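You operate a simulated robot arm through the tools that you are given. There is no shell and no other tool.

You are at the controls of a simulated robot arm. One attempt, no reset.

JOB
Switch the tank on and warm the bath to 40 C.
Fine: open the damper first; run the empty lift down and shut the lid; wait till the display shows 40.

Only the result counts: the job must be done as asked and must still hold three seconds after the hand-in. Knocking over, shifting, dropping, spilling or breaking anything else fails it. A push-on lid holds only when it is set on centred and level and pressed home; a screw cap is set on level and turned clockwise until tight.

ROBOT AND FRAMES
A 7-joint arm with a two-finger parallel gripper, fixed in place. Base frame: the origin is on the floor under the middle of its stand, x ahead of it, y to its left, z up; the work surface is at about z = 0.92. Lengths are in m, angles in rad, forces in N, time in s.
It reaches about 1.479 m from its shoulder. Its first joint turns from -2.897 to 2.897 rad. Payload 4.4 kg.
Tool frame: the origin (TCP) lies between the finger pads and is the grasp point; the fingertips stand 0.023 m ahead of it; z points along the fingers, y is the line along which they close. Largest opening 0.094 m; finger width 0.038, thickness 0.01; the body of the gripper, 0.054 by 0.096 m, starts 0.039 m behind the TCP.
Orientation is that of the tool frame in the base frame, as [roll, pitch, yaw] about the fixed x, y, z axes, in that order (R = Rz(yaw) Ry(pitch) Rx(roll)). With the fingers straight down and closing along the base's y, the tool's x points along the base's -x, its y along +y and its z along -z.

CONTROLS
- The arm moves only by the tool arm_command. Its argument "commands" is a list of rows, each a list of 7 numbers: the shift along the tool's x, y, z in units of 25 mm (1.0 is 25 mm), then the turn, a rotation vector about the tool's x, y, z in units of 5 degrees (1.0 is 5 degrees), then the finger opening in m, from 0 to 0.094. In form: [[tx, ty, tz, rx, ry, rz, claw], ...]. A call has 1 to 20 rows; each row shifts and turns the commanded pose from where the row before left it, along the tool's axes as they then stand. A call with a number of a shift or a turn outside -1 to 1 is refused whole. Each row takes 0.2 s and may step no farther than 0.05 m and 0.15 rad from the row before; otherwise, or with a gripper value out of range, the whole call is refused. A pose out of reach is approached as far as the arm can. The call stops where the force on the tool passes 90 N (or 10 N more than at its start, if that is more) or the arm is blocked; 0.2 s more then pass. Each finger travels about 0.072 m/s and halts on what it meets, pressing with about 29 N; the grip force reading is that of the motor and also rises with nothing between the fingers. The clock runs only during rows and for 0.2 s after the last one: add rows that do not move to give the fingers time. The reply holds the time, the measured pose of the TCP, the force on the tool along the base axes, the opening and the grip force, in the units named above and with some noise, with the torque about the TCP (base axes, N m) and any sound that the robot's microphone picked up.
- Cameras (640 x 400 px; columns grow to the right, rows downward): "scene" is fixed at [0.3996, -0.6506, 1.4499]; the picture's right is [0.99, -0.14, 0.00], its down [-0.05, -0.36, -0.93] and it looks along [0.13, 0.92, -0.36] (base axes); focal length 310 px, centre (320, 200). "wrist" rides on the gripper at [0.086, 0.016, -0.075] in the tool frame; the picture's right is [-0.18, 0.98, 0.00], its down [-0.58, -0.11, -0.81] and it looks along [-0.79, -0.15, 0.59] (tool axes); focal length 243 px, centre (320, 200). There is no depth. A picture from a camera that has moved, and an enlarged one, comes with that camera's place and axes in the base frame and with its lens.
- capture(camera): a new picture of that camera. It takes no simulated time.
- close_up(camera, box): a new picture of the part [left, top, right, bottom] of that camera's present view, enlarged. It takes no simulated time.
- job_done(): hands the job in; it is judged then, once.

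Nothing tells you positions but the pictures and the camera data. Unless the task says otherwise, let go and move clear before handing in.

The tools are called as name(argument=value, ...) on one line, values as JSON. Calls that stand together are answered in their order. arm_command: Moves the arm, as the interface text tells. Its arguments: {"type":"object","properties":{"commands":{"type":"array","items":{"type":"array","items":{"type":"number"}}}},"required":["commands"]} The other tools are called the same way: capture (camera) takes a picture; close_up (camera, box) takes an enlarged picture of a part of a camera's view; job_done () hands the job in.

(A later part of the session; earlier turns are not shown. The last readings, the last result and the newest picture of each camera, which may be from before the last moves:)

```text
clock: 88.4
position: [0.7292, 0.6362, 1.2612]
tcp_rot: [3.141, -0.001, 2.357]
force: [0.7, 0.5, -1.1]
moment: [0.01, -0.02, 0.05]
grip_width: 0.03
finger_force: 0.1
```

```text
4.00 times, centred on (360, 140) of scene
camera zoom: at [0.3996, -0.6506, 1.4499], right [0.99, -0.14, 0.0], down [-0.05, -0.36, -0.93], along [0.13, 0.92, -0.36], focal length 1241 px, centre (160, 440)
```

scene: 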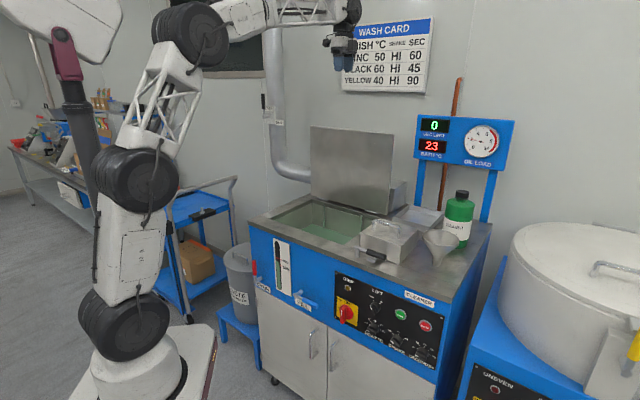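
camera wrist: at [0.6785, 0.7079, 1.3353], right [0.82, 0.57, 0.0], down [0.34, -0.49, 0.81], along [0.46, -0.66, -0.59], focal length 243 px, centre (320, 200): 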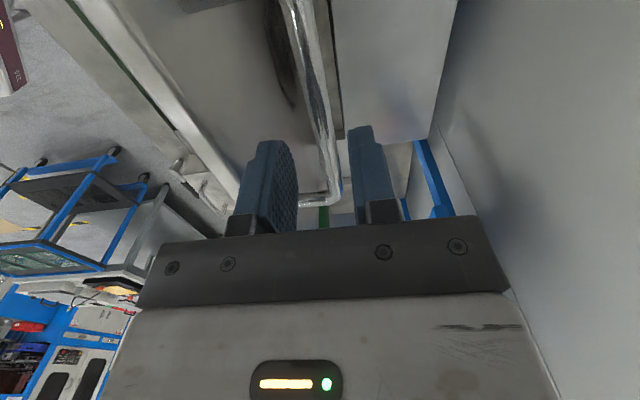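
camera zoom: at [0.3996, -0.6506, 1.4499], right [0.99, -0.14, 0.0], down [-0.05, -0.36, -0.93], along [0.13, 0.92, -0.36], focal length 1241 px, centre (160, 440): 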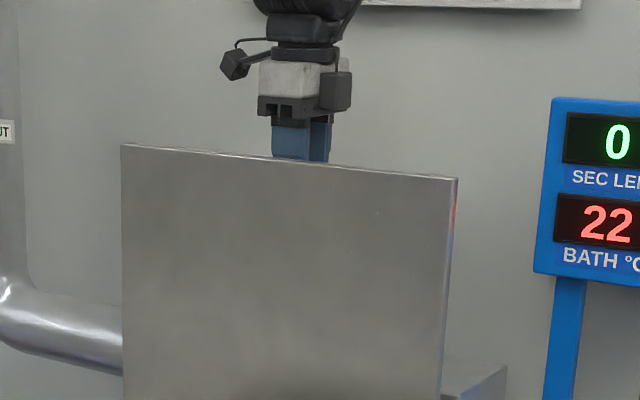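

The bar lies between the fingers. I'll lower another 30 mm and see whether the force stays clear.

arm_command(commands=[[0, 0, 0.6, 0, 0, 0, 0.03], [0, 0, 0.5, 0, 0, 0, 0.03], [0, 0, 0, 0, 0, 0, 0.03]])

close_up(camera="wrist", box=[220, 60, 420, 240])

close_up(camera="scene", box=[330, 90, 390, 150])

```text
clock: 89.2
position: [0.7289, 0.6367, 1.234]
tcp_rot: [-3.14, 0.0, 2.359]
force: [-0.6, -0.2, -0.1]
moment: [0.01, -0.01, -0.03]
grip_width: 0.03
finger_force: 0.1
```

```text
2.22 times, centred on (320, 150) of wrist
camera zoom: at [0.6789, 0.7076, 1.3072], right [0.82, 0.57, 0.0], down [0.33, -0.49, 0.81], along [0.46, -0.66, -0.59], focal length 539 px, centre (320, 311)
```

zoom: 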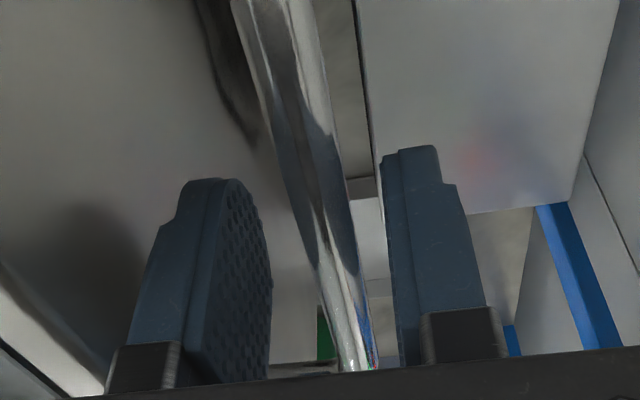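

```text
6.67 times, centred on (360, 120) of scene
camera zoom: at [0.3996, -0.6506, 1.4499], right [0.99, -0.14, 0.0], down [-0.05, -0.36, -0.93], along [0.13, 0.92, -0.36], focal length 2068 px, centre (53, 733)
```

zoom: 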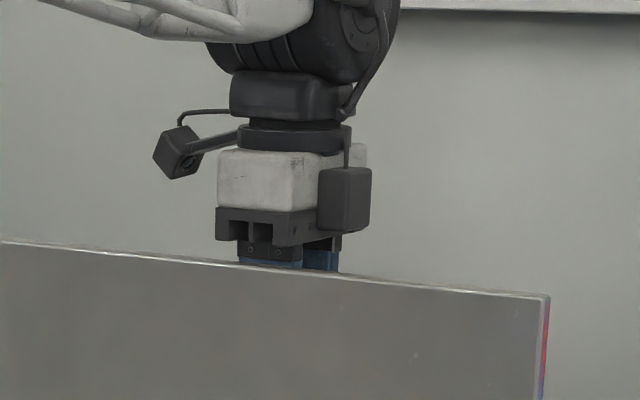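

The bar is centred between the fingertips and nothing is touching. I'll lower 7 mm more and grip the bar.

arm_command(commands=[[0, 0, 0.28, 0, 0, 0, 0.03], [0, 0, 0, 0, 0, 0, 0.015], [0, 0, 0, 0, 0, 0, 0.0], [0, 0, 0, 0, 0, 0, 0.0], [0, 0, 0, 0, 0, 0, 0.0]])

close_up(camera="wrist", box=[220, 60, 420, 240])

```text
clock: 90.4
position: [0.729, 0.6375, 1.2268]
tcp_rot: [3.14, 0.001, 2.359]
force: [0.8, -0.3, 3.1]
moment: [-0.04, -0.02, -0.26]
grip_width: 0.0116
finger_force: 45.4
```

```text
2.22 times, centred on (320, 150) of wrist
camera zoom: at [0.6781, 0.7076, 1.3006], right [0.82, 0.57, 0.0], down [0.33, -0.49, 0.81], along [0.46, -0.66, -0.59], focal length 539 px, centre (320, 311)
```

zoom: 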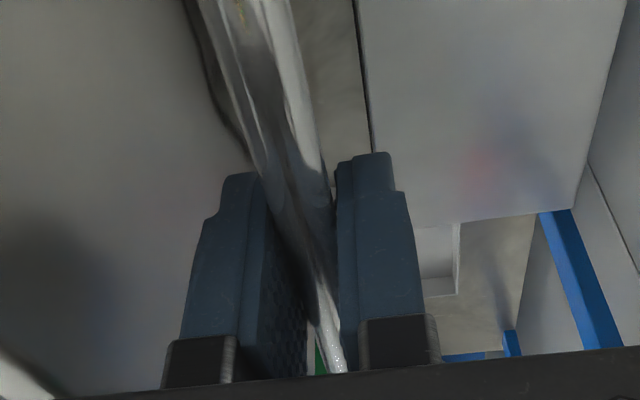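

The 12 mm bar is gripped with almost no side load. I'll start swinging the lid forward along its arc.

arm_command(commands=[[0, -0.903, -0.0906, -0.45, 0, 0, 0], [0, -0.906, -0.0558, -0.45, 0, 0, 0], [0, -0.908, -0.0209, -0.45, 0, 0, 0], [0, -0.908, 0.014, -0.45, 0, 0, 0]])

capture(camera="wrist")

capture(camera="scene")

```text
clock: 91.4
position: [0.6657, 0.5738, 1.2251]
tcp_rot: [2.983, -0.001, 2.356]
force: [7.2, -6.5, 7.1]
moment: [-0.02, -0.04, -0.16]
grip_width: 0.0117
finger_force: 44.9
```

```text
taken
camera wrist: at [0.6066, 0.636, 1.3013], right [0.82, 0.56, 0.15], down [0.25, -0.58, 0.78], along [0.52, -0.6, -0.61], focal length 243 px, centre (320, 200)
```

wrist: 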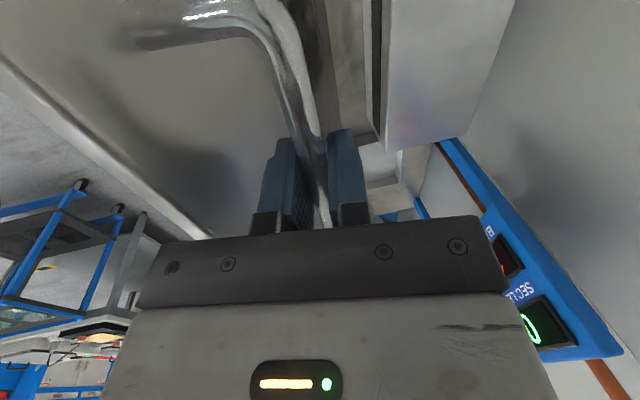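

```text
taken
```

scene: 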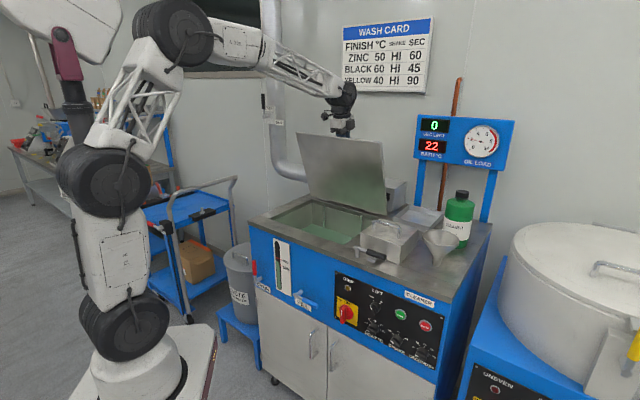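

The lid is following with little force. I'll continue the swing.

arm_command(commands=[[0, -0.906, 0.0488, -0.45, 0, 0, 0], [0, -0.904, 0.0836, -0.45, 0, 0, 0], [0, -0.9, 0.1183, -0.45, 0, 0, 0], [0, -0.895, 0.1528, -0.45, 0, 0, 0], [0, -0.888, 0.1871, -0.45, 0, 0, 0]])

capture(camera="scene")

```text
clock: 92.6
position: [0.5893, 0.4975, 1.1865]
tcp_rot: [2.787, 0.001, 2.358]
force: [-20.7, 5.8, 21.3]
moment: [0.41, 0.36, -0.16]
grip_width: 0.0117
finger_force: 44.7
```

```text
taken
```

scene: 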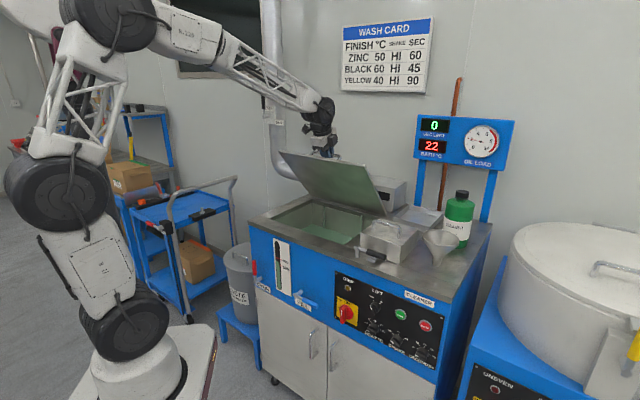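

Some radial load has built up (about 24 N outward), so I'll correct outward slightly and continue.

arm_command(commands=[[0.04, -0.89, 0.12, -0.45, 0, 0, 0], [0, -0.88, 0.24, -0.45, 0, 0, 0], [0, -0.87, 0.28, -0.45, 0, 0, 0], [0, -0.86, 0.31, -0.45, 0, 0, 0]])

capture(camera="scene")

capture(camera="wrist")

```text
clock: 93.6
position: [0.5398, 0.4499, 1.1297]
tcp_rot: [2.631, 0.0, 2.356]
force: [16.3, -27.2, 7.9]
moment: [-0.14, -0.02, -0.15]
grip_width: 0.0117
finger_force: 44.9
```

```text
taken
```

scene: 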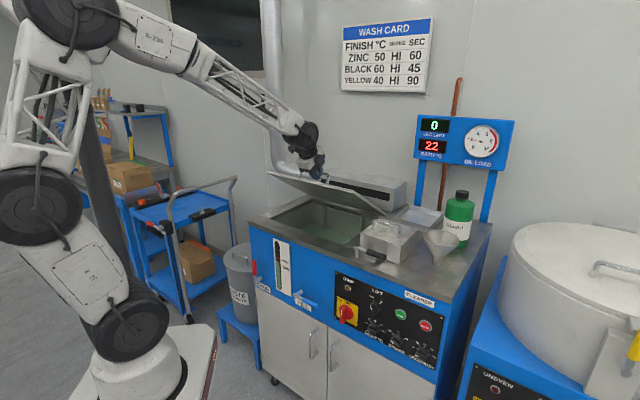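

```text
taken
camera wrist: at [0.463, 0.4928, 1.2016], right [0.74, 0.48, 0.48], down [0.07, -0.76, 0.65], along [0.67, -0.45, -0.59], focal length 243 px, centre (320, 200)
```

wrist: 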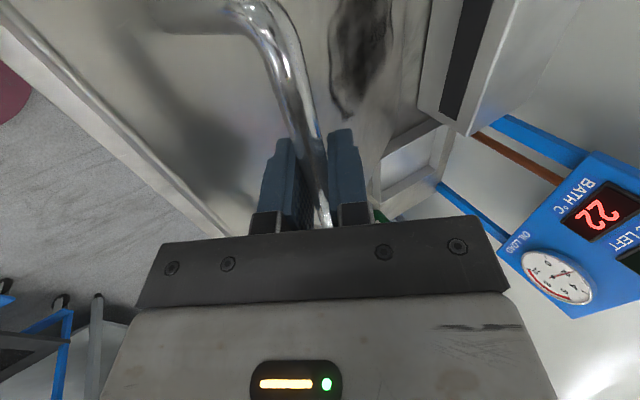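

The measured path fits a hinge at D 0.928, z 0.918 with radius 0.300. I'll continue with that corrected arc.

arm_command(commands=[[-0.02, -0.9, 0.333, -0.45, 0, 0, 0], [0, -0.886, 0.367, -0.45, 0, 0, 0], [0, -0.871, 0.401, -0.45, 0, 0, 0], [0, -0.855, 0.434, -0.45, 0, 0, 0]])

capture(camera="scene")

capture(camera="wrist")

```text
clock: 94.6
position: [0.5025, 0.4113, 1.0485]
tcp_rot: [2.476, 0.0, 2.358]
force: [16.3, 36.3, -18.1]
moment: [0.2, 0.21, -0.3]
grip_width: 0.0117
finger_force: 45.3
```

```text
taken
```

scene: 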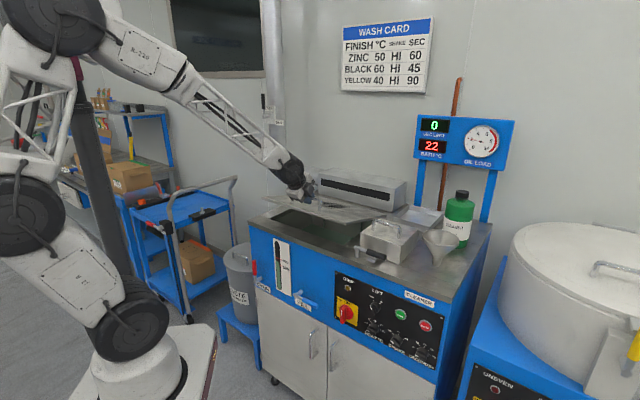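

```text
taken
camera wrist: at [0.4175, 0.4471, 1.1159], right [0.68, 0.42, 0.61], down [0.0, -0.82, 0.57], along [0.74, -0.38, -0.56], focal length 243 px, centre (320, 200)
```

wrist: 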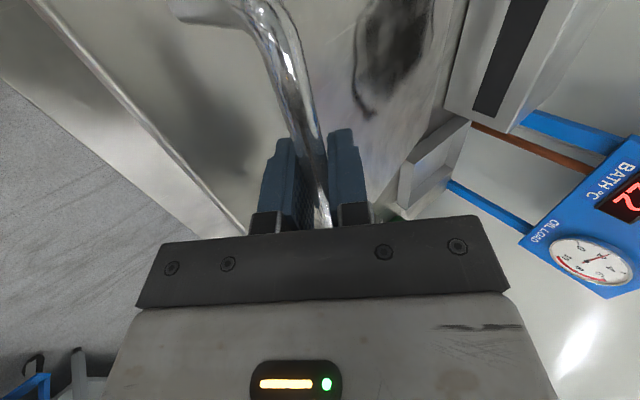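

Force now points inward by about 41 N, so I'll correct inward by 2 mm and continue almost to closed.

arm_command(commands=[[0, -0.82, 0.545, -0.45, 0, 0, 0], [0, -0.81, 0.5, -0.45, 0, 0, 0], [0, -0.79, 0.53, -0.45, 0, 0, 0]])

capture(camera="scene")

close_up(camera="scene", box=[240, 150, 420, 270])

```text
clock: 95.4
position: [0.4882, 0.3971, 0.9798]
tcp_rot: [2.354, 0.001, 2.358]
force: [-2.6, 6.5, -2.2]
moment: [0.42, 0.12, -0.11]
grip_width: 0.0116
finger_force: 44.8
```

```text
taken
```

scene: 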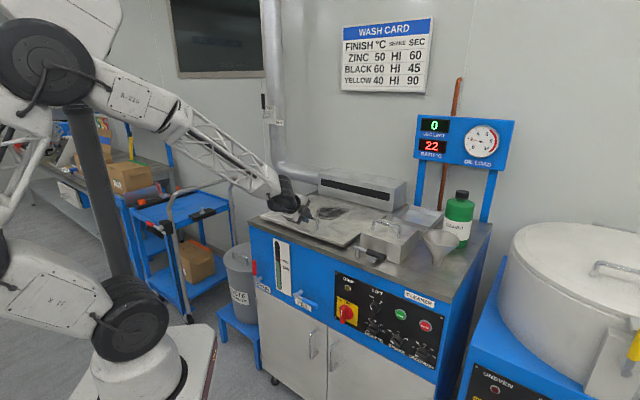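

```text
3.33 times, centred on (330, 210) of scene
camera zoom: at [0.3996, -0.6506, 1.4499], right [0.99, -0.14, 0.0], down [-0.05, -0.36, -0.93], along [0.13, 0.92, -0.36], focal length 1034 px, centre (287, 167)
```

zoom: 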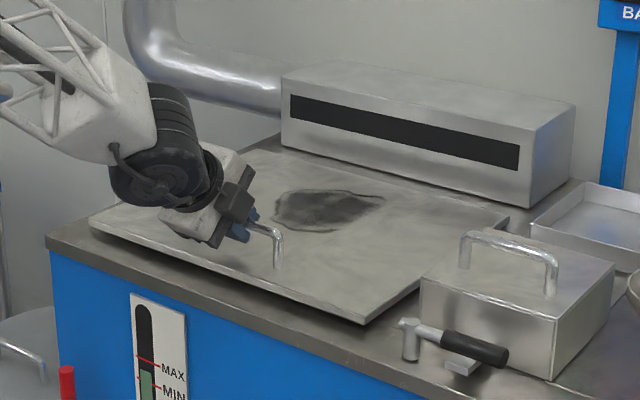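

The lid is about 3° from closed. I'll lower the last bit in small steps, watching the force.

arm_command(commands=[[0, -0.2, 0.15, -0.1, 0, 0, 0], [0, -0.2, 0.15, -0.1, 0, 0, 0], [0, -0.1, 0.08, 0, 0, 0, 0], [0, 0, 0, 0, 0, 0, 0]])

close_up(camera="scene", box=[240, 150, 420, 270])

```text
clock: 96.4
position: [0.4882, 0.3987, 0.9716]
tcp_rot: [2.327, 0.002, 2.356]
force: [-3.9, -1.7, 5.3]
moment: [0.11, 0.14, -0.26]
grip_width: 0.0117
finger_force: 45.0
stopped in row 4: the force on the tool passed its limit at 95 N (the readings are from after the stop); the commanded pose is now the measured one
```

```text
3.33 times, centred on (330, 210) of scene
camera zoom: at [0.3996, -0.6506, 1.4499], right [0.99, -0.14, 0.0], down [-0.05, -0.36, -0.93], along [0.13, 0.92, -0.36], focal length 1034 px, centre (287, 167)
```

zoom: 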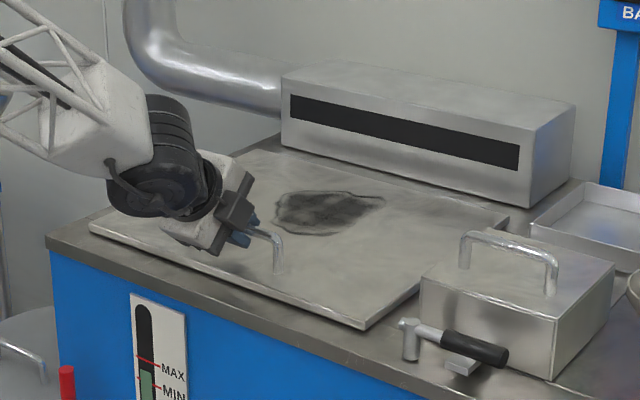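

Contact: the lid met its seat. I'll open, back away from the handle and check it from nearby.

arm_command(commands=[[0, 0, 0, 0, 0, 0, 0.02], [0, 0, 0, 0, 0, 0, 0.03], [0, 0, 0, 0, 0, 0, 0.035], [0, 0, -0.6, 0, 0, 0, 0.035], [0, 0, -1, 0, 0, 0, 0.035], [0, 0, -1, 0, 0, 0, 0.035], [0, 0, -1, 0, 0, 0, 0.035], [0, 0, -1, 0, 0, 0, 0.035], [0, 0, -1, 0, 0, 0, 0.035]])

capture(camera="wrist")

close_up(camera="scene", box=[240, 150, 420, 270])

```text
clock: 98.4
position: [0.4178, 0.3245, 1.0675]
tcp_rot: [2.326, 0.0, 2.355]
force: [-0.2, 0.6, 0.5]
moment: [0.02, 0.02, -0.01]
grip_width: 0.0351
finger_force: 0.0
```

```text
taken
camera wrist: at [0.3254, 0.3538, 1.1307], right [0.61, 0.35, 0.72], down [-0.06, -0.88, 0.47], along [0.79, -0.33, -0.51], focal length 243 px, centre (320, 200)
```

wrist: 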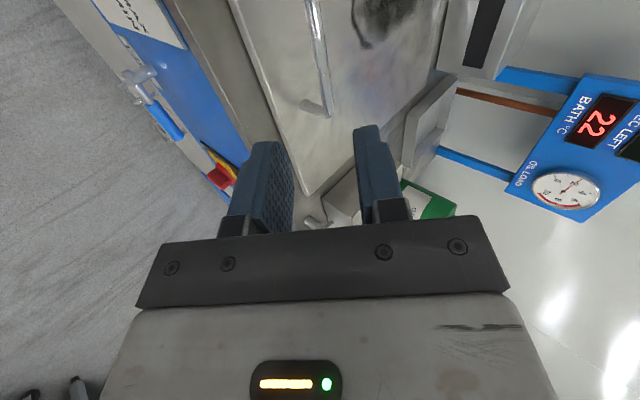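

```text
3.33 times, centred on (330, 210) of scene
camera zoom: at [0.3996, -0.6506, 1.4499], right [0.99, -0.14, 0.0], down [-0.05, -0.36, -0.93], along [0.13, 0.92, -0.36], focal length 1034 px, centre (287, 167)
```

zoom: 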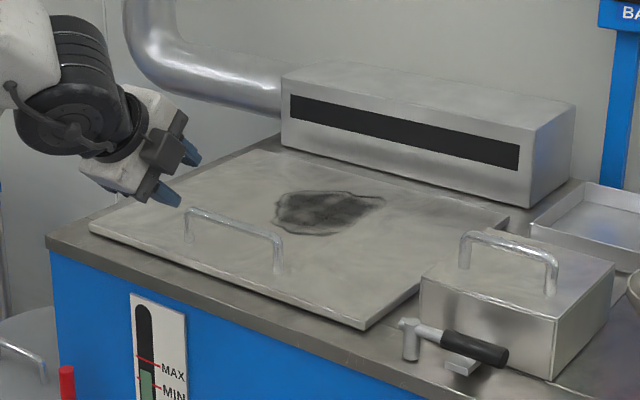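

The lid now lies flat. I'll zoom in on its front edge to confirm it's seated.

close_up(camera="scene", box=[255, 200, 355, 260])

close_up(camera="wrist", box=[160, 0, 420, 220])

```text
6.40 times, centred on (305, 230) of scene
camera zoom: at [0.3996, -0.6506, 1.4499], right [0.99, -0.14, 0.0], down [-0.05, -0.36, -0.93], along [0.13, 0.92, -0.36], focal length 1985 px, centre (416, 8)
```

zoom: 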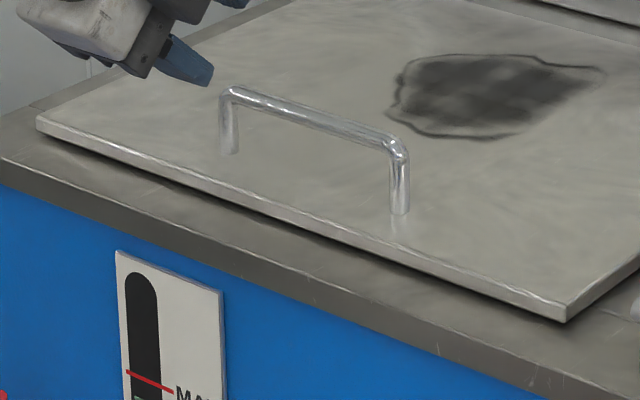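

```text
1.82 times, centred on (290, 110) of wrist
camera zoom: at [0.3254, 0.3538, 1.1307], right [0.61, 0.35, 0.72], down [-0.06, -0.88, 0.47], along [0.79, -0.33, -0.51], focal length 441 px, centre (374, 364)
```

zoom: 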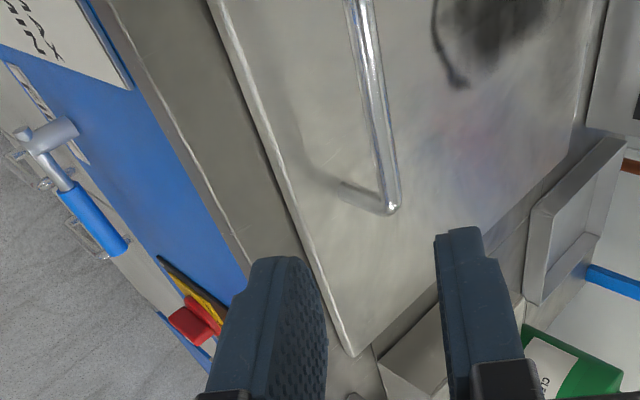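

The lid looks flat (front edge top at z ≈ 0.935). To be sure it is fully home, I'll turn the fingers down, close them and press it lightly behind the handle.

arm_command(commands=[[0, 0, 0, 1, 0, 0, 0.0], [0, 0, 0, 1, 0, 0, 0.0], [0, 0, 0, 1, 0, 0, 0.0], [0, 0, 0, 1, 0, 0, 0.0], [0, 0, 0, 1, 0, 0, 0.0], [0, 0, 0, 1, 0, 0, 0.0], [0, 0, 0, 1, 0, 0, 0.0], [0, 0, 0, 1, 0, 0, 0.0], [0, 0, 0, 1, 0, 0, 0.0], [0, 1, 0, 0.34, 0, 0, 0.0], [0, 1, 0, 0, 0, 0, 0.0], [0, 1, 0, 0, 0, 0, 0.0], [0, 1, 0, 0, 0, 0, 0.0], [0, 1, 0, 0, 0, 0, 0.0], [0, 1, 0, 0, 0, 0, 0.0], [0, 1, 0, 0, 0, 0, 0.0], [0, 0, 1, 0, 0, 0, 0.0], [0, 0, 1, 0, 0, 0, 0.0], [0, 0, 1, 0, 0, 0, 0.0]])

close_up(camera="scene", box=[240, 150, 420, 270])

```text
clock: 102.4
position: [0.5401, 0.4491, 0.9932]
tcp_rot: [-3.14, 0.001, 2.357]
force: [-0.4, 0.4, -0.1]
moment: [0.0, -0.01, -0.01]
grip_width: 0.0003
finger_force: 29.1
```

```text
3.33 times, centred on (330, 210) of scene
camera zoom: at [0.3996, -0.6506, 1.4499], right [0.99, -0.14, 0.0], down [-0.05, -0.36, -0.93], along [0.13, 0.92, -0.36], focal length 1034 px, centre (287, 167)
```

zoom: 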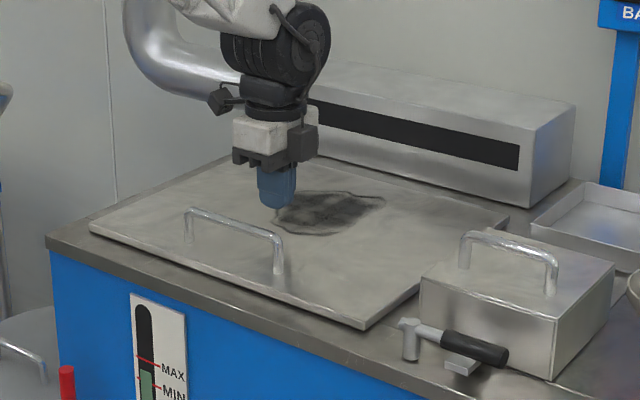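

The tips are about 35 mm above the lid. I'll press down in small steps until contact.

arm_command(commands=[[0, 0, 1, 0, 0, 0, 0.0], [0, 0, 0.2, 0, 0, 0, 0.0], [0, 0, 0.1, 0, 0, 0, 0.0], [0, 0, 0.1, 0, 0, 0, 0.0]])

```text
clock: 103.4
position: [0.5403, 0.4485, 0.9587]
tcp_rot: [3.141, 0.002, 2.357]
force: [-0.3, -0.8, 0.0]
moment: [-0.01, 0.0, -0.04]
grip_width: 0.0001
finger_force: 29.5
```

arm_command(commands=[[0, 0, 0.1, 0, 0, 0, 0.0], [0, 0, 0.06, 0, 0, 0, 0.0]])

```text
clock: 104.0
position: [0.541, 0.4495, 0.9575]
tcp_rot: [3.138, 0.002, 2.356]
force: [-17.0, -6.8, 39.6]
moment: [0.35, 0.94, 0.27]
grip_width: 0.0
finger_force: 29.2
```

Contact came at tip height 0.935 with 40 N and no give, so the lid is flat and seated. I'll rise, go back in front of the panel and level the hand for the heat knob.

arm_command(commands=[[0, 0, -1, 0, 0, 0, 0.0], [0, 0, -1, 0, 0, 0, 0.0], [0, 0, -1, 0, 0, 0, 0.0], [0, 0, -1, 0, 0, 0, 0.0], [0, 0, -1, 0, 0, 0, 0.0], [0, 0, -1, 0, 0, 0, 0.0], [0, 0, -1, 0, 0, 0, 0.0], [0, 0, -1, 0, 0, 0, 0.0], [0, 0, 0, 0, 0, 0, 0.04]])

arm_command(commands=[[-0.95, -0.97, 0, 0, 0, 0, 0.04], [-0.95, -0.97, 0, 0, 0, 0, 0.04], [-0.95, -0.97, 0, 0, 0, 0, 0.04], [-0.95, -0.97, 0, 0, 0, 0, 0.04], [-0.95, -0.97, 0, 0, 0, 0, 0.04], [-0.95, -0.97, 0, 0, 0, 0, 0.04], [-0.95, -0.97, 0, 0, 0, 0, 0.04], [-0.95, -0.97, 0, 0, 0, 0, 0.04], [-0.95, -0.97, 0, 0, 0, 0, 0.04], [-0.95, -0.97, 0, 0, 0, 0, 0.04], [-0.95, -0.97, 0, 0, 0, 0, 0.04], [-0.95, -0.97, 0, 0, 0, 0, 0.04], [-0.95, -0.97, 0, 0, 0, 0, 0.04], [-0.95, -0.97, 0, 0, 0, 0, 0.04], [0, 0, 0, 0, 0, 0, 0.04]])

capture(camera="scene")

```text
clock: 106.0
position: [0.5414, 0.451, 1.1559]
tcp_rot: [3.14, 0.003, 2.356]
force: [-0.7, 1.5, -0.3]
moment: [-0.01, -0.02, 0.01]
grip_width: 0.04
finger_force: 0.1
```

```text
clock: 109.2
position: [0.5365, -0.0264, 1.1566]
tcp_rot: [3.141, 0.002, 2.357]
force: [0.4, 0.5, -0.2]
moment: [0.0, -0.01, 0.0]
grip_width: 0.04
finger_force: 0.1
```

```text
taken
```

scene: 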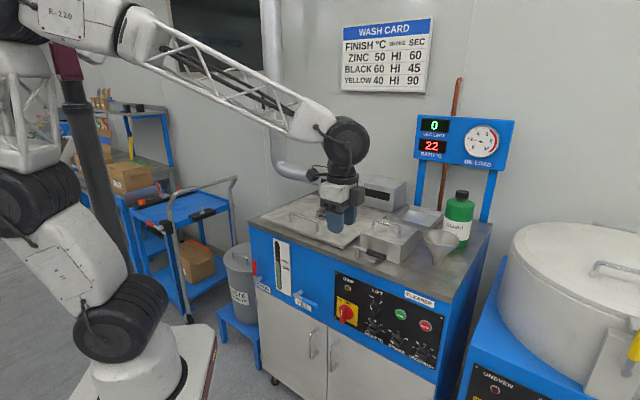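

The lid is closed and everything else is untouched. I'll level the hand and lower to the heat knob's height.

arm_command(commands=[[0, 0, 0, -1, 0, 0, 0.04], [0, 0, 0, -1, 0, 0, 0.04], [0, 0, 0, -1, 0, 0, 0.04], [0, 0, 0, -1, 0, 0, 0.04], [0, 0, 0, -1, 0, 0, 0.04], [0, 0, 0, -1, 0, 0, 0.04], [0, 0, 0, -1, 0, 0, 0.04], [0, 0, 0, -1, 0, 0, 0.04], [0, 0, 0, -1, 0, 0, 0.04], [0, 0, 0, -1, 0, 0, 0.04], [0, 0, 0, -1, 0, 0, 0.04], [0, 0, 0, -1, 0, 0, 0.04], [0, 0, 0, -1, 0, 0, 0.04], [0, 0, 0, -1, 0, 0, 0.04], [0, 0, 0, -1, 0, 0, 0.04], [0, 0, 0, -1, 0, 0, 0.04], [0, 0, 0, -1, 0, 0, 0.04], [0, 0, 0, -1, 0, 0, 0.04]])

arm_command(commands=[[0, -1, 0, 0, 0, 0, 0.04], [0, -1, 0, 0, 0, 0, 0.04], [0, -1, 0, 0, 0, 0, 0.04], [0, -1, 0, 0, 0, 0, 0.04], [0, -1, 0, 0, 0, 0, 0.04], [0, -1, 0, 0, 0, 0, 0.04], [0, -1, 0, 0, 0, 0, 0.04], [0, -1, 0, 0, 0, 0, 0.04], [0, -1, 0, 0, 0, 0, 0.04], [0, -1, 0, 0, 0, 0, 0.04], [0, -1, 0, 0, 0, 0, 0.04], [0, -1, 0, 0, 0, 0, 0.04], [0, -1, 0, 0, 0, 0, 0.04], [0, -1, 0, 0, 0, 0, 0.04], [0, -1, 0, 0, 0, 0, 0.04], [0, -1, 0, 0, 0, 0, 0.04], [0, -1, 0, 0, 0, 0, 0.04], [0, -1, 0, 0, 0, 0, 0.04], [0, 0, 0, 0, 0, 0, 0.04]])

capture(camera="scene")

capture(camera="wrist")

```text
clock: 113.0
position: [0.5372, -0.0263, 1.156]
tcp_rot: [1.568, 0.002, 2.358]
force: [0.0, -0.5, -0.1]
moment: [0.02, 0.01, 0.01]
grip_width: 0.04
finger_force: 0.1
```

```text
clock: 117.0
position: [0.5384, -0.0263, 0.7055]
tcp_rot: [1.571, 0.001, 2.357]
force: [0.5, 0.3, -0.7]
moment: [-0.04, 0.01, -0.04]
grip_width: 0.0398
finger_force: 0.0
```

```text
taken
```

scene: 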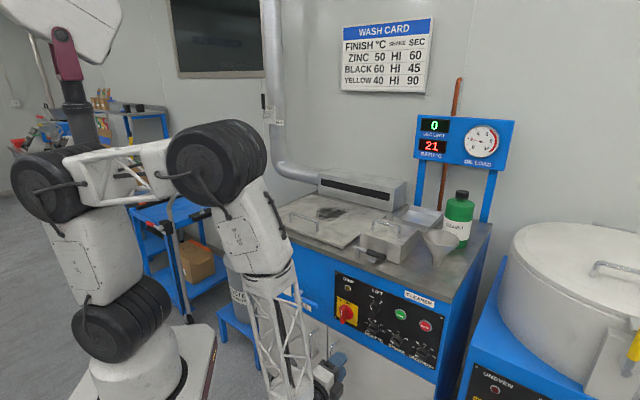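

```text
taken
camera wrist: at [0.4249, -0.0193, 0.7206], right [0.13, -0.13, 0.98], down [-0.16, -0.98, -0.11], along [0.98, -0.14, -0.15], focal length 243 px, centre (320, 200)
```

wrist: 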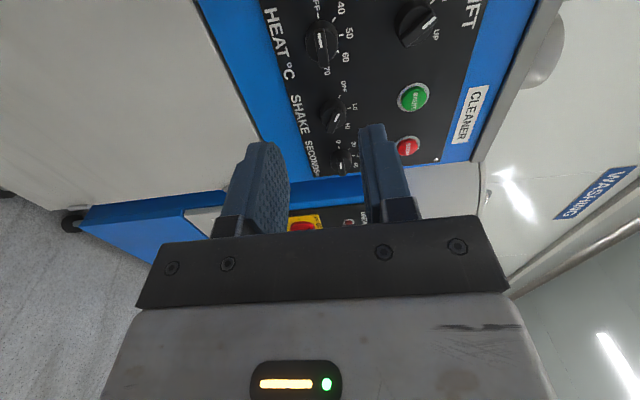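

The bath reads 21 °C. I'll zoom in on the heat knob for alignment.

close_up(camera="wrist", box=[270, 0, 380, 69])

```text
5.80 times, centred on (325, 34) of wrist
camera zoom: at [0.4249, -0.0193, 0.7206], right [0.13, -0.13, 0.98], down [-0.16, -0.98, -0.11], along [0.98, -0.14, -0.15], focal length 1406 px, centre (291, 1159)
```

zoom: 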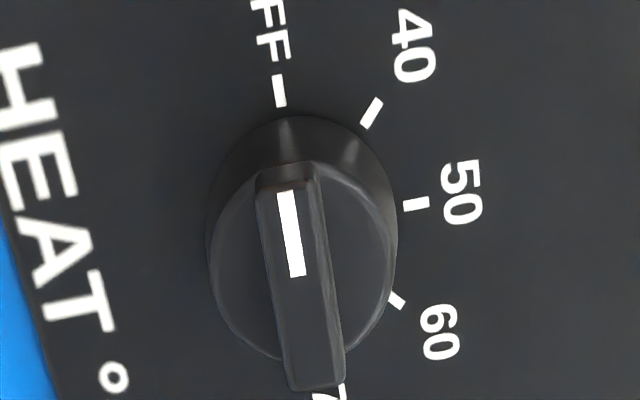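

The heat bar is horizontal (OFF), about 8 mm to the right of my axis. I'll shift and approach it.

arm_command(commands=[[-0.31, -0.03, 0, 0, 0, 0, 0.04], [0, 0, 1, 0, 0, 0, 0.04], [0, 0, 1, 0, 0, 0, 0.04], [0, 0, 1, 0, 0, 0, 0.04], [0, 0, 1, 0, 0, 0, 0.04], [0, 0, 1, 0, 0, 0, 0.04], [0, 0, 0, 0, 0, 0, 0.04]])

close_up(camera="wrist", box=[220, 60, 420, 185])

close_up(camera="scene", box=[300, 250, 440, 350])

```text
clock: 118.6
position: [0.6305, 0.0572, 0.7039]
tcp_rot: [1.569, 0.001, 2.357]
force: [0.3, 0.3, 0.1]
moment: [0.01, -0.02, 0.0]
grip_width: 0.0398
finger_force: 0.0
```

```text
3.20 times, centred on (320, 122) of wrist
camera zoom: at [0.517, 0.0639, 0.719], right [0.13, -0.13, 0.98], down [-0.16, -0.98, -0.11], along [0.98, -0.14, -0.15], focal length 776 px, centre (320, 448)
```

zoom: 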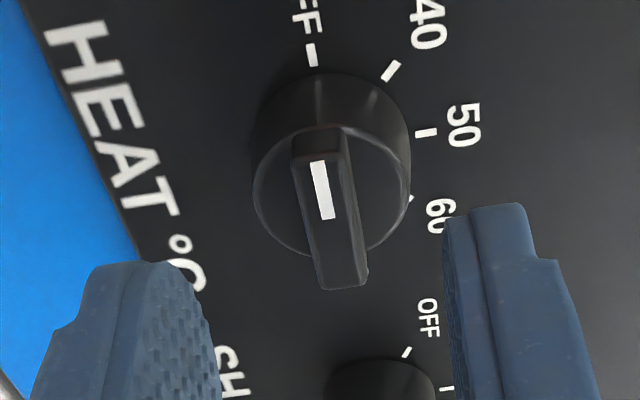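

```text
4.00 times, centred on (370, 300) of scene
camera zoom: at [0.3996, -0.6506, 1.4499], right [0.99, -0.14, 0.0], down [-0.05, -0.36, -0.93], along [0.13, 0.92, -0.36], focal length 1241 px, centre (120, -200)
```

zoom: 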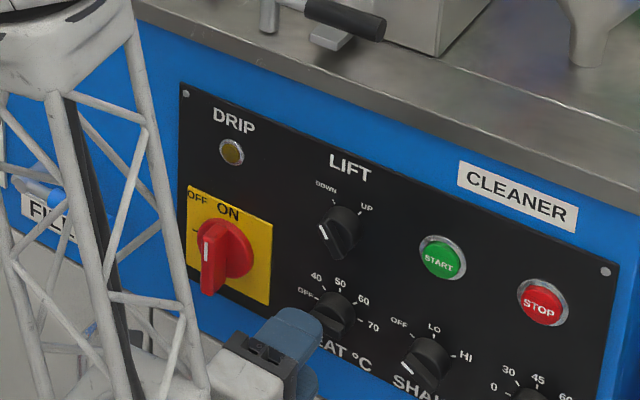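

I'm within 2 mm. I'll nudge up, go the last 23 mm in and grip the bar.

arm_command(commands=[[0, 0.07, 0.5, 0, 0, 0, 0.04], [0, 0, 0.41, 0, 0, 0, 0.04], [0, 0, 0, 0, 0, 0, 0.02], [0, 0, 0, 0, 0, 0, 0.0], [0, 0, 0, 0, 0, 0, 0.0], [0, 0, 0, 0, 0, 0, 0.0]])

close_up(camera="wrist", box=[220, 60, 420, 185])

```text
clock: 120.0
position: [0.6471, 0.0729, 0.7046]
tcp_rot: [1.573, 0.003, 2.356]
force: [14.3, 1.7, -25.6]
moment: [-0.26, 0.47, -1.25]
grip_width: 0.01
finger_force: 45.0
```

```text
3.20 times, centred on (320, 122) of wrist
camera zoom: at [0.5331, 0.08, 0.7206], right [0.13, -0.13, 0.98], down [-0.16, -0.98, -0.11], along [0.98, -0.14, -0.15], focal length 776 px, centre (320, 448)
```

zoom: 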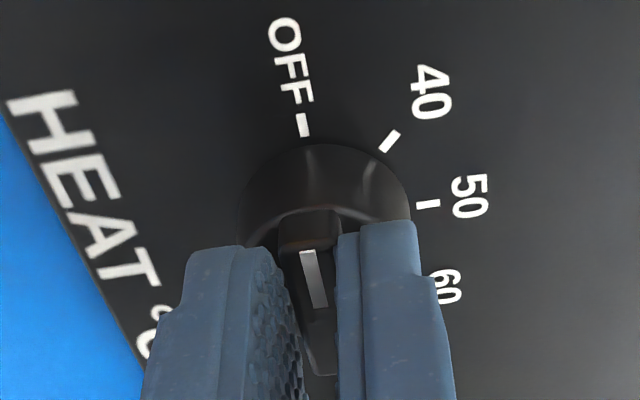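

The heat bar is gripped. I'll turn it 45° clockwise to 40.

arm_command(commands=[[0, -0.03, 0, 0, 0, 1, 0.0], [0, 0, 0, 0, 0, 1, 0.0], [0, 0, 0, 0, 0, 1, 0.0], [0, 0, 0, 0, 0, 1, 0.0], [0, 0, 0, 0, 0, 1, 0.0], [0, 0, 0, 0, 0, 1, 0.0], [0, 0, 0, 0, 0, 1, 0.0], [0, 0, 0, 0, 0, 1, 0.0], [0, 0, 0, 0, 0, 1, 0.0], [0, 0, 0, 0, 0, 0, 0.0]])

close_up(camera="wrist", box=[220, 60, 420, 185])

capture(camera="scene")

```text
clock: 122.2
position: [0.649, 0.0724, 0.7064]
tcp_rot: [1.566, -0.782, 2.358]
force: [13.7, 8.8, 48.5]
moment: [0.83, -0.97, 0.27]
grip_width: 0.0097
finger_force: 44.5
```

```text
3.20 times, centred on (320, 122) of wrist
camera zoom: at [0.5604, 0.053, 0.7789], right [0.58, -0.58, 0.57], down [-0.33, -0.81, -0.49], along [0.74, 0.1, -0.66], focal length 776 px, centre (320, 448)
```

zoom: 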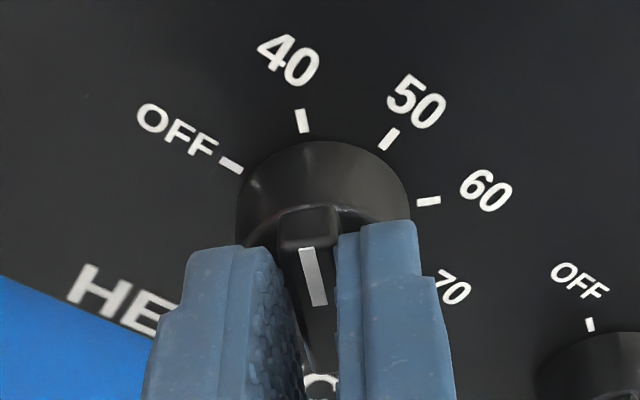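

```text
taken
```

scene: 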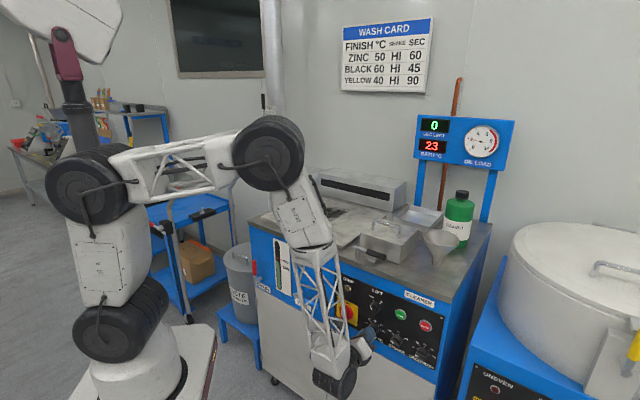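

The knob points at 40 and the bath is already climbing (23). I'll release and back clear.

arm_command(commands=[[0, 0, 0, 0, 0, 0, 0.02], [0, 0, 0, 0, 0, 0, 0.04], [0, 0, -1, 0, 0, 0, 0.04], [0, 0, -1, 0, 0, 0, 0.04], [0, 0, -1, 0, 0, 0, 0.04], [0, 0, -1, 0, 0, 0, 0.04], [0, 0, -1, 0, 0, 0, 0.04], [0, 0, 0, 0, 0, 0, 0.04]])

capture(camera="wrist")

close_up(camera="wrist", box=[225, 20, 425, 145])

close_up(camera="scene", box=[410, 105, 510, 175])

```text
clock: 124.0
position: [0.5605, -0.0144, 0.706]
tcp_rot: [1.571, -0.783, 2.356]
force: [0.5, -0.5, 0.0]
moment: [0.02, 0.0, -0.02]
grip_width: 0.0399
finger_force: 0.1
```

```text
taken
camera wrist: at [0.4716, -0.0346, 0.7777], right [0.58, -0.58, 0.57], down [-0.33, -0.81, -0.49], along [0.74, 0.1, -0.66], focal length 243 px, centre (320, 200)
```

wrist: 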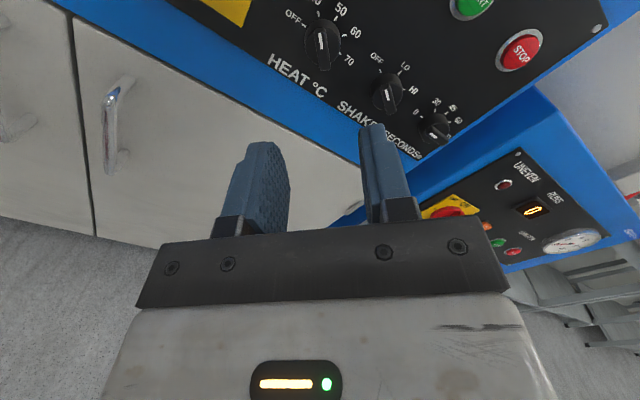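

```text
3.20 times, centred on (325, 82) of wrist
camera zoom: at [0.4716, -0.0346, 0.7777], right [0.58, -0.58, 0.57], down [-0.33, -0.81, -0.49], along [0.74, 0.1, -0.66], focal length 776 px, centre (304, 576)
```

zoom: 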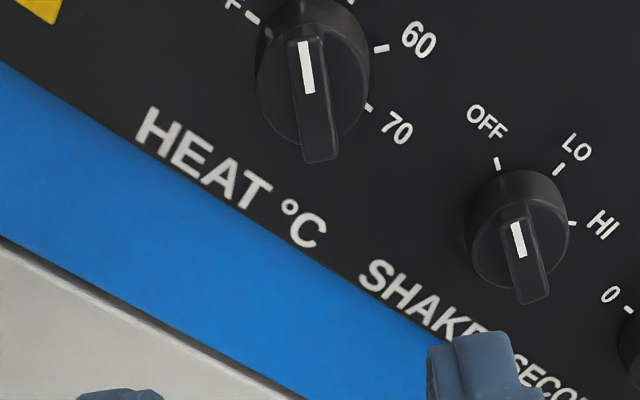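

```text
5.71 times, centred on (460, 140) of scene
camera zoom: at [0.3996, -0.6506, 1.4499], right [0.99, -0.14, 0.0], down [-0.05, -0.36, -0.93], along [0.13, 0.92, -0.36], focal length 1772 px, centre (-480, 543)
```

zoom: 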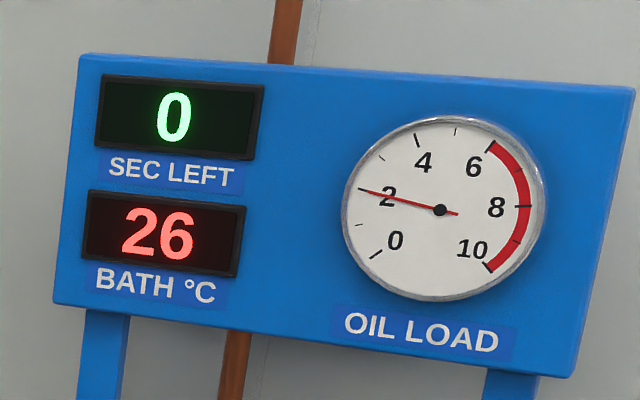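

The bath reads 26 °C and is climbing about 1.5 °C/s. While it heats, I'll lift the hand clear of the panel.

arm_command(commands=[[0.5, 0.5, -0.5, 0, 0, 0, 0.04], [1, 1, 0, 0, 0, 0, 0.04], [1, 1, 0, 0, 0, 0, 0.04], [1, 1, 0, 0, 0, 0, 0.04], [1, 1, 0, 0, 0, 0, 0.04], [1, 1, 0, 0, 0, 0, 0.04], [1, 1, 0, 0, 0, 0, 0.04], [1, 1, 0, 0, 0, 0, 0.04], [1, 1, 0, 0, 0, 0, 0.04], [1, 1, 0, 0, 0, 0, 0.04], [1, 1, 0, 0, 0, 0, 0.04], [1, 1, 0, 0, 0, 0, 0.04], [1, 1, 0, 0, 0, 0, 0.04], [0, 0, 0, 0, 0, 0, 0.04]])

capture(camera="scene")

close_up(camera="scene", box=[410, 105, 510, 175])

close_up(camera="scene", box=[320, 260, 460, 370])

```text
clock: 127.0
position: [0.5487, -0.0222, 1.1482]
tcp_rot: [1.569, -0.784, 2.358]
force: [0.6, 0.0, 0.2]
moment: [0.05, -0.01, -0.01]
grip_width: 0.0401
finger_force: 0.0
```

```text
taken
```

scene: 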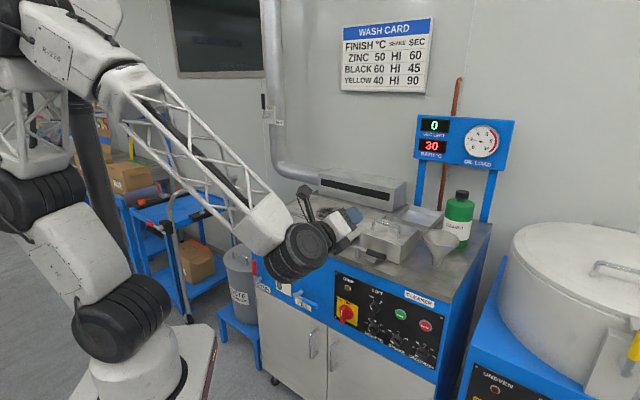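

```text
5.71 times, centred on (460, 140) of scene
camera zoom: at [0.3996, -0.6506, 1.4499], right [0.99, -0.14, 0.0], down [-0.05, -0.36, -0.93], along [0.13, 0.92, -0.36], focal length 1772 px, centre (-480, 543)
```

zoom: 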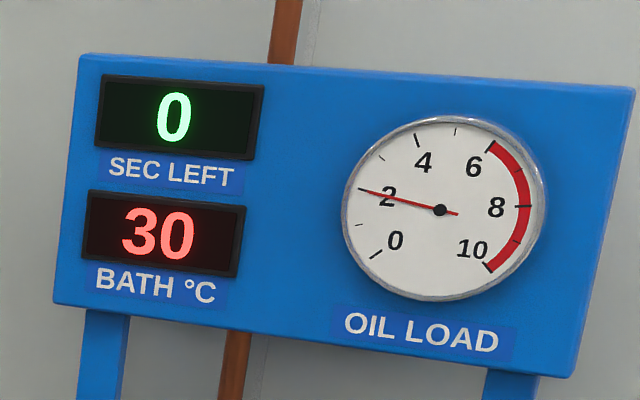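

```text
3.64 times, centred on (390, 315) of scene
camera zoom: at [0.3996, -0.6506, 1.4499], right [0.99, -0.14, 0.0], down [-0.05, -0.36, -0.93], along [0.13, 0.92, -0.36], focal length 1128 px, centre (66, -218)
```

zoom: 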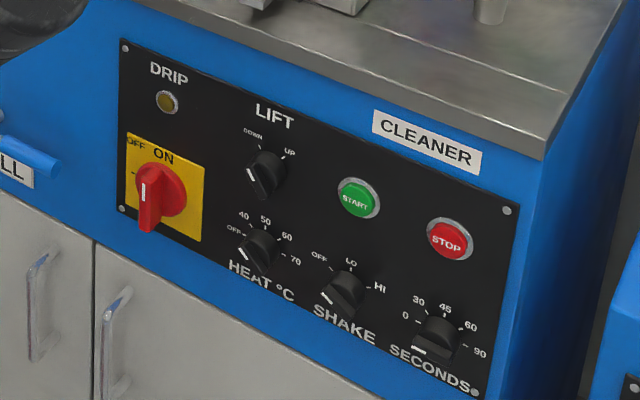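

The bath reads 30 °C, with the switch ON, lift DOWN and heat at 40. I'll hold still and wait.

arm_command(commands=[[0, 0, 0, 0, 0, 0, 0.04], [0, 0, 0, 0, 0, 0, 0.04], [0, 0, 0, 0, 0, 0, 0.04], [0, 0, 0, 0, 0, 0, 0.04], [0, 0, 0, 0, 0, 0, 0.04], [0, 0, 0, 0, 0, 0, 0.04], [0, 0, 0, 0, 0, 0, 0.04], [0, 0, 0, 0, 0, 0, 0.04], [0, 0, 0, 0, 0, 0, 0.04], [0, 0, 0, 0, 0, 0, 0.04], [0, 0, 0, 0, 0, 0, 0.04], [0, 0, 0, 0, 0, 0, 0.04], [0, 0, 0, 0, 0, 0, 0.04], [0, 0, 0, 0, 0, 0, 0.04], [0, 0, 0, 0, 0, 0, 0.04], [0, 0, 0, 0, 0, 0, 0.04], [0, 0, 0, 0, 0, 0, 0.04], [0, 0, 0, 0, 0, 0, 0.04], [0, 0, 0, 0, 0, 0, 0.04], [0, 0, 0, 0, 0, 0, 0.04]])

close_up(camera="scene", box=[410, 105, 510, 175])

arm_command(commands=[[0, 0, 0, 0, 0, 0, 0.04], [0, 0, 0, 0, 0, 0, 0.04], [0, 0, 0, 0, 0, 0, 0.04], [0, 0, 0, 0, 0, 0, 0.04], [0, 0, 0, 0, 0, 0, 0.04], [0, 0, 0, 0, 0, 0, 0.04], [0, 0, 0, 0, 0, 0, 0.04], [0, 0, 0, 0, 0, 0, 0.04], [0, 0, 0, 0, 0, 0, 0.04], [0, 0, 0, 0, 0, 0, 0.04], [0, 0, 0, 0, 0, 0, 0.04], [0, 0, 0, 0, 0, 0, 0.04], [0, 0, 0, 0, 0, 0, 0.04], [0, 0, 0, 0, 0, 0, 0.04], [0, 0, 0, 0, 0, 0, 0.04], [0, 0, 0, 0, 0, 0, 0.04], [0, 0, 0, 0, 0, 0, 0.04], [0, 0, 0, 0, 0, 0, 0.04], [0, 0, 0, 0, 0, 0, 0.04], [0, 0, 0, 0, 0, 0, 0.04]])

close_up(camera="scene", box=[410, 105, 510, 175])

```text
clock: 131.2
position: [0.5485, -0.0215, 1.15]
tcp_rot: [1.57, -0.784, 2.356]
force: [0.7, 0.4, -0.6]
moment: [0.0, -0.03, -0.02]
grip_width: 0.04
finger_force: 0.1
```

```text
5.71 times, centred on (460, 140) of scene
camera zoom: at [0.3996, -0.6506, 1.4499], right [0.99, -0.14, 0.0], down [-0.05, -0.36, -0.93], along [0.13, 0.92, -0.36], focal length 1772 px, centre (-480, 543)
```

zoom: 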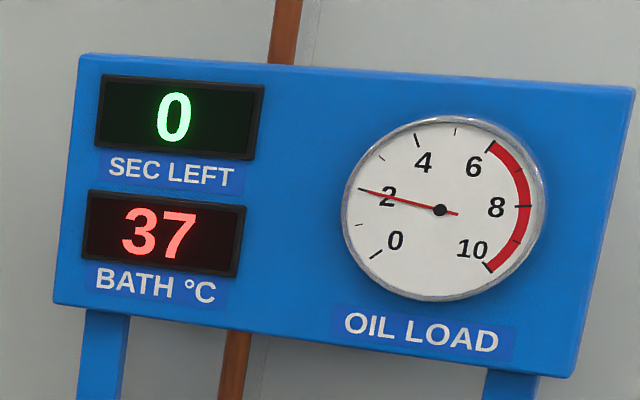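

```text
clock: 135.4
position: [0.5477, -0.023, 1.1495]
tcp_rot: [1.571, -0.784, 2.354]
force: [-0.1, -0.4, 0.4]
moment: [0.0, 0.0, -0.04]
grip_width: 0.0398
finger_force: 0.1
```

```text
5.71 times, centred on (460, 140) of scene
camera zoom: at [0.3996, -0.6506, 1.4499], right [0.99, -0.14, 0.0], down [-0.05, -0.36, -0.93], along [0.13, 0.92, -0.36], focal length 1772 px, centre (-480, 543)
```

zoom: 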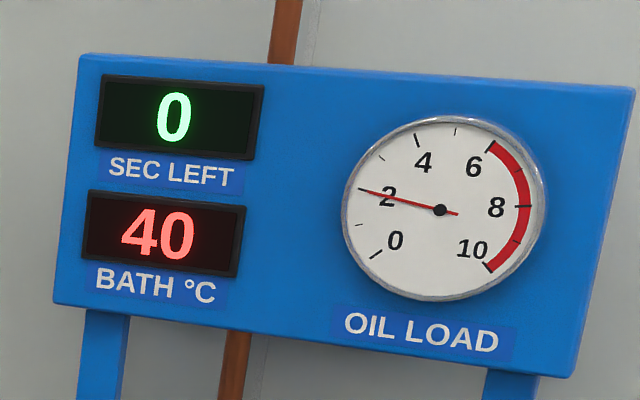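

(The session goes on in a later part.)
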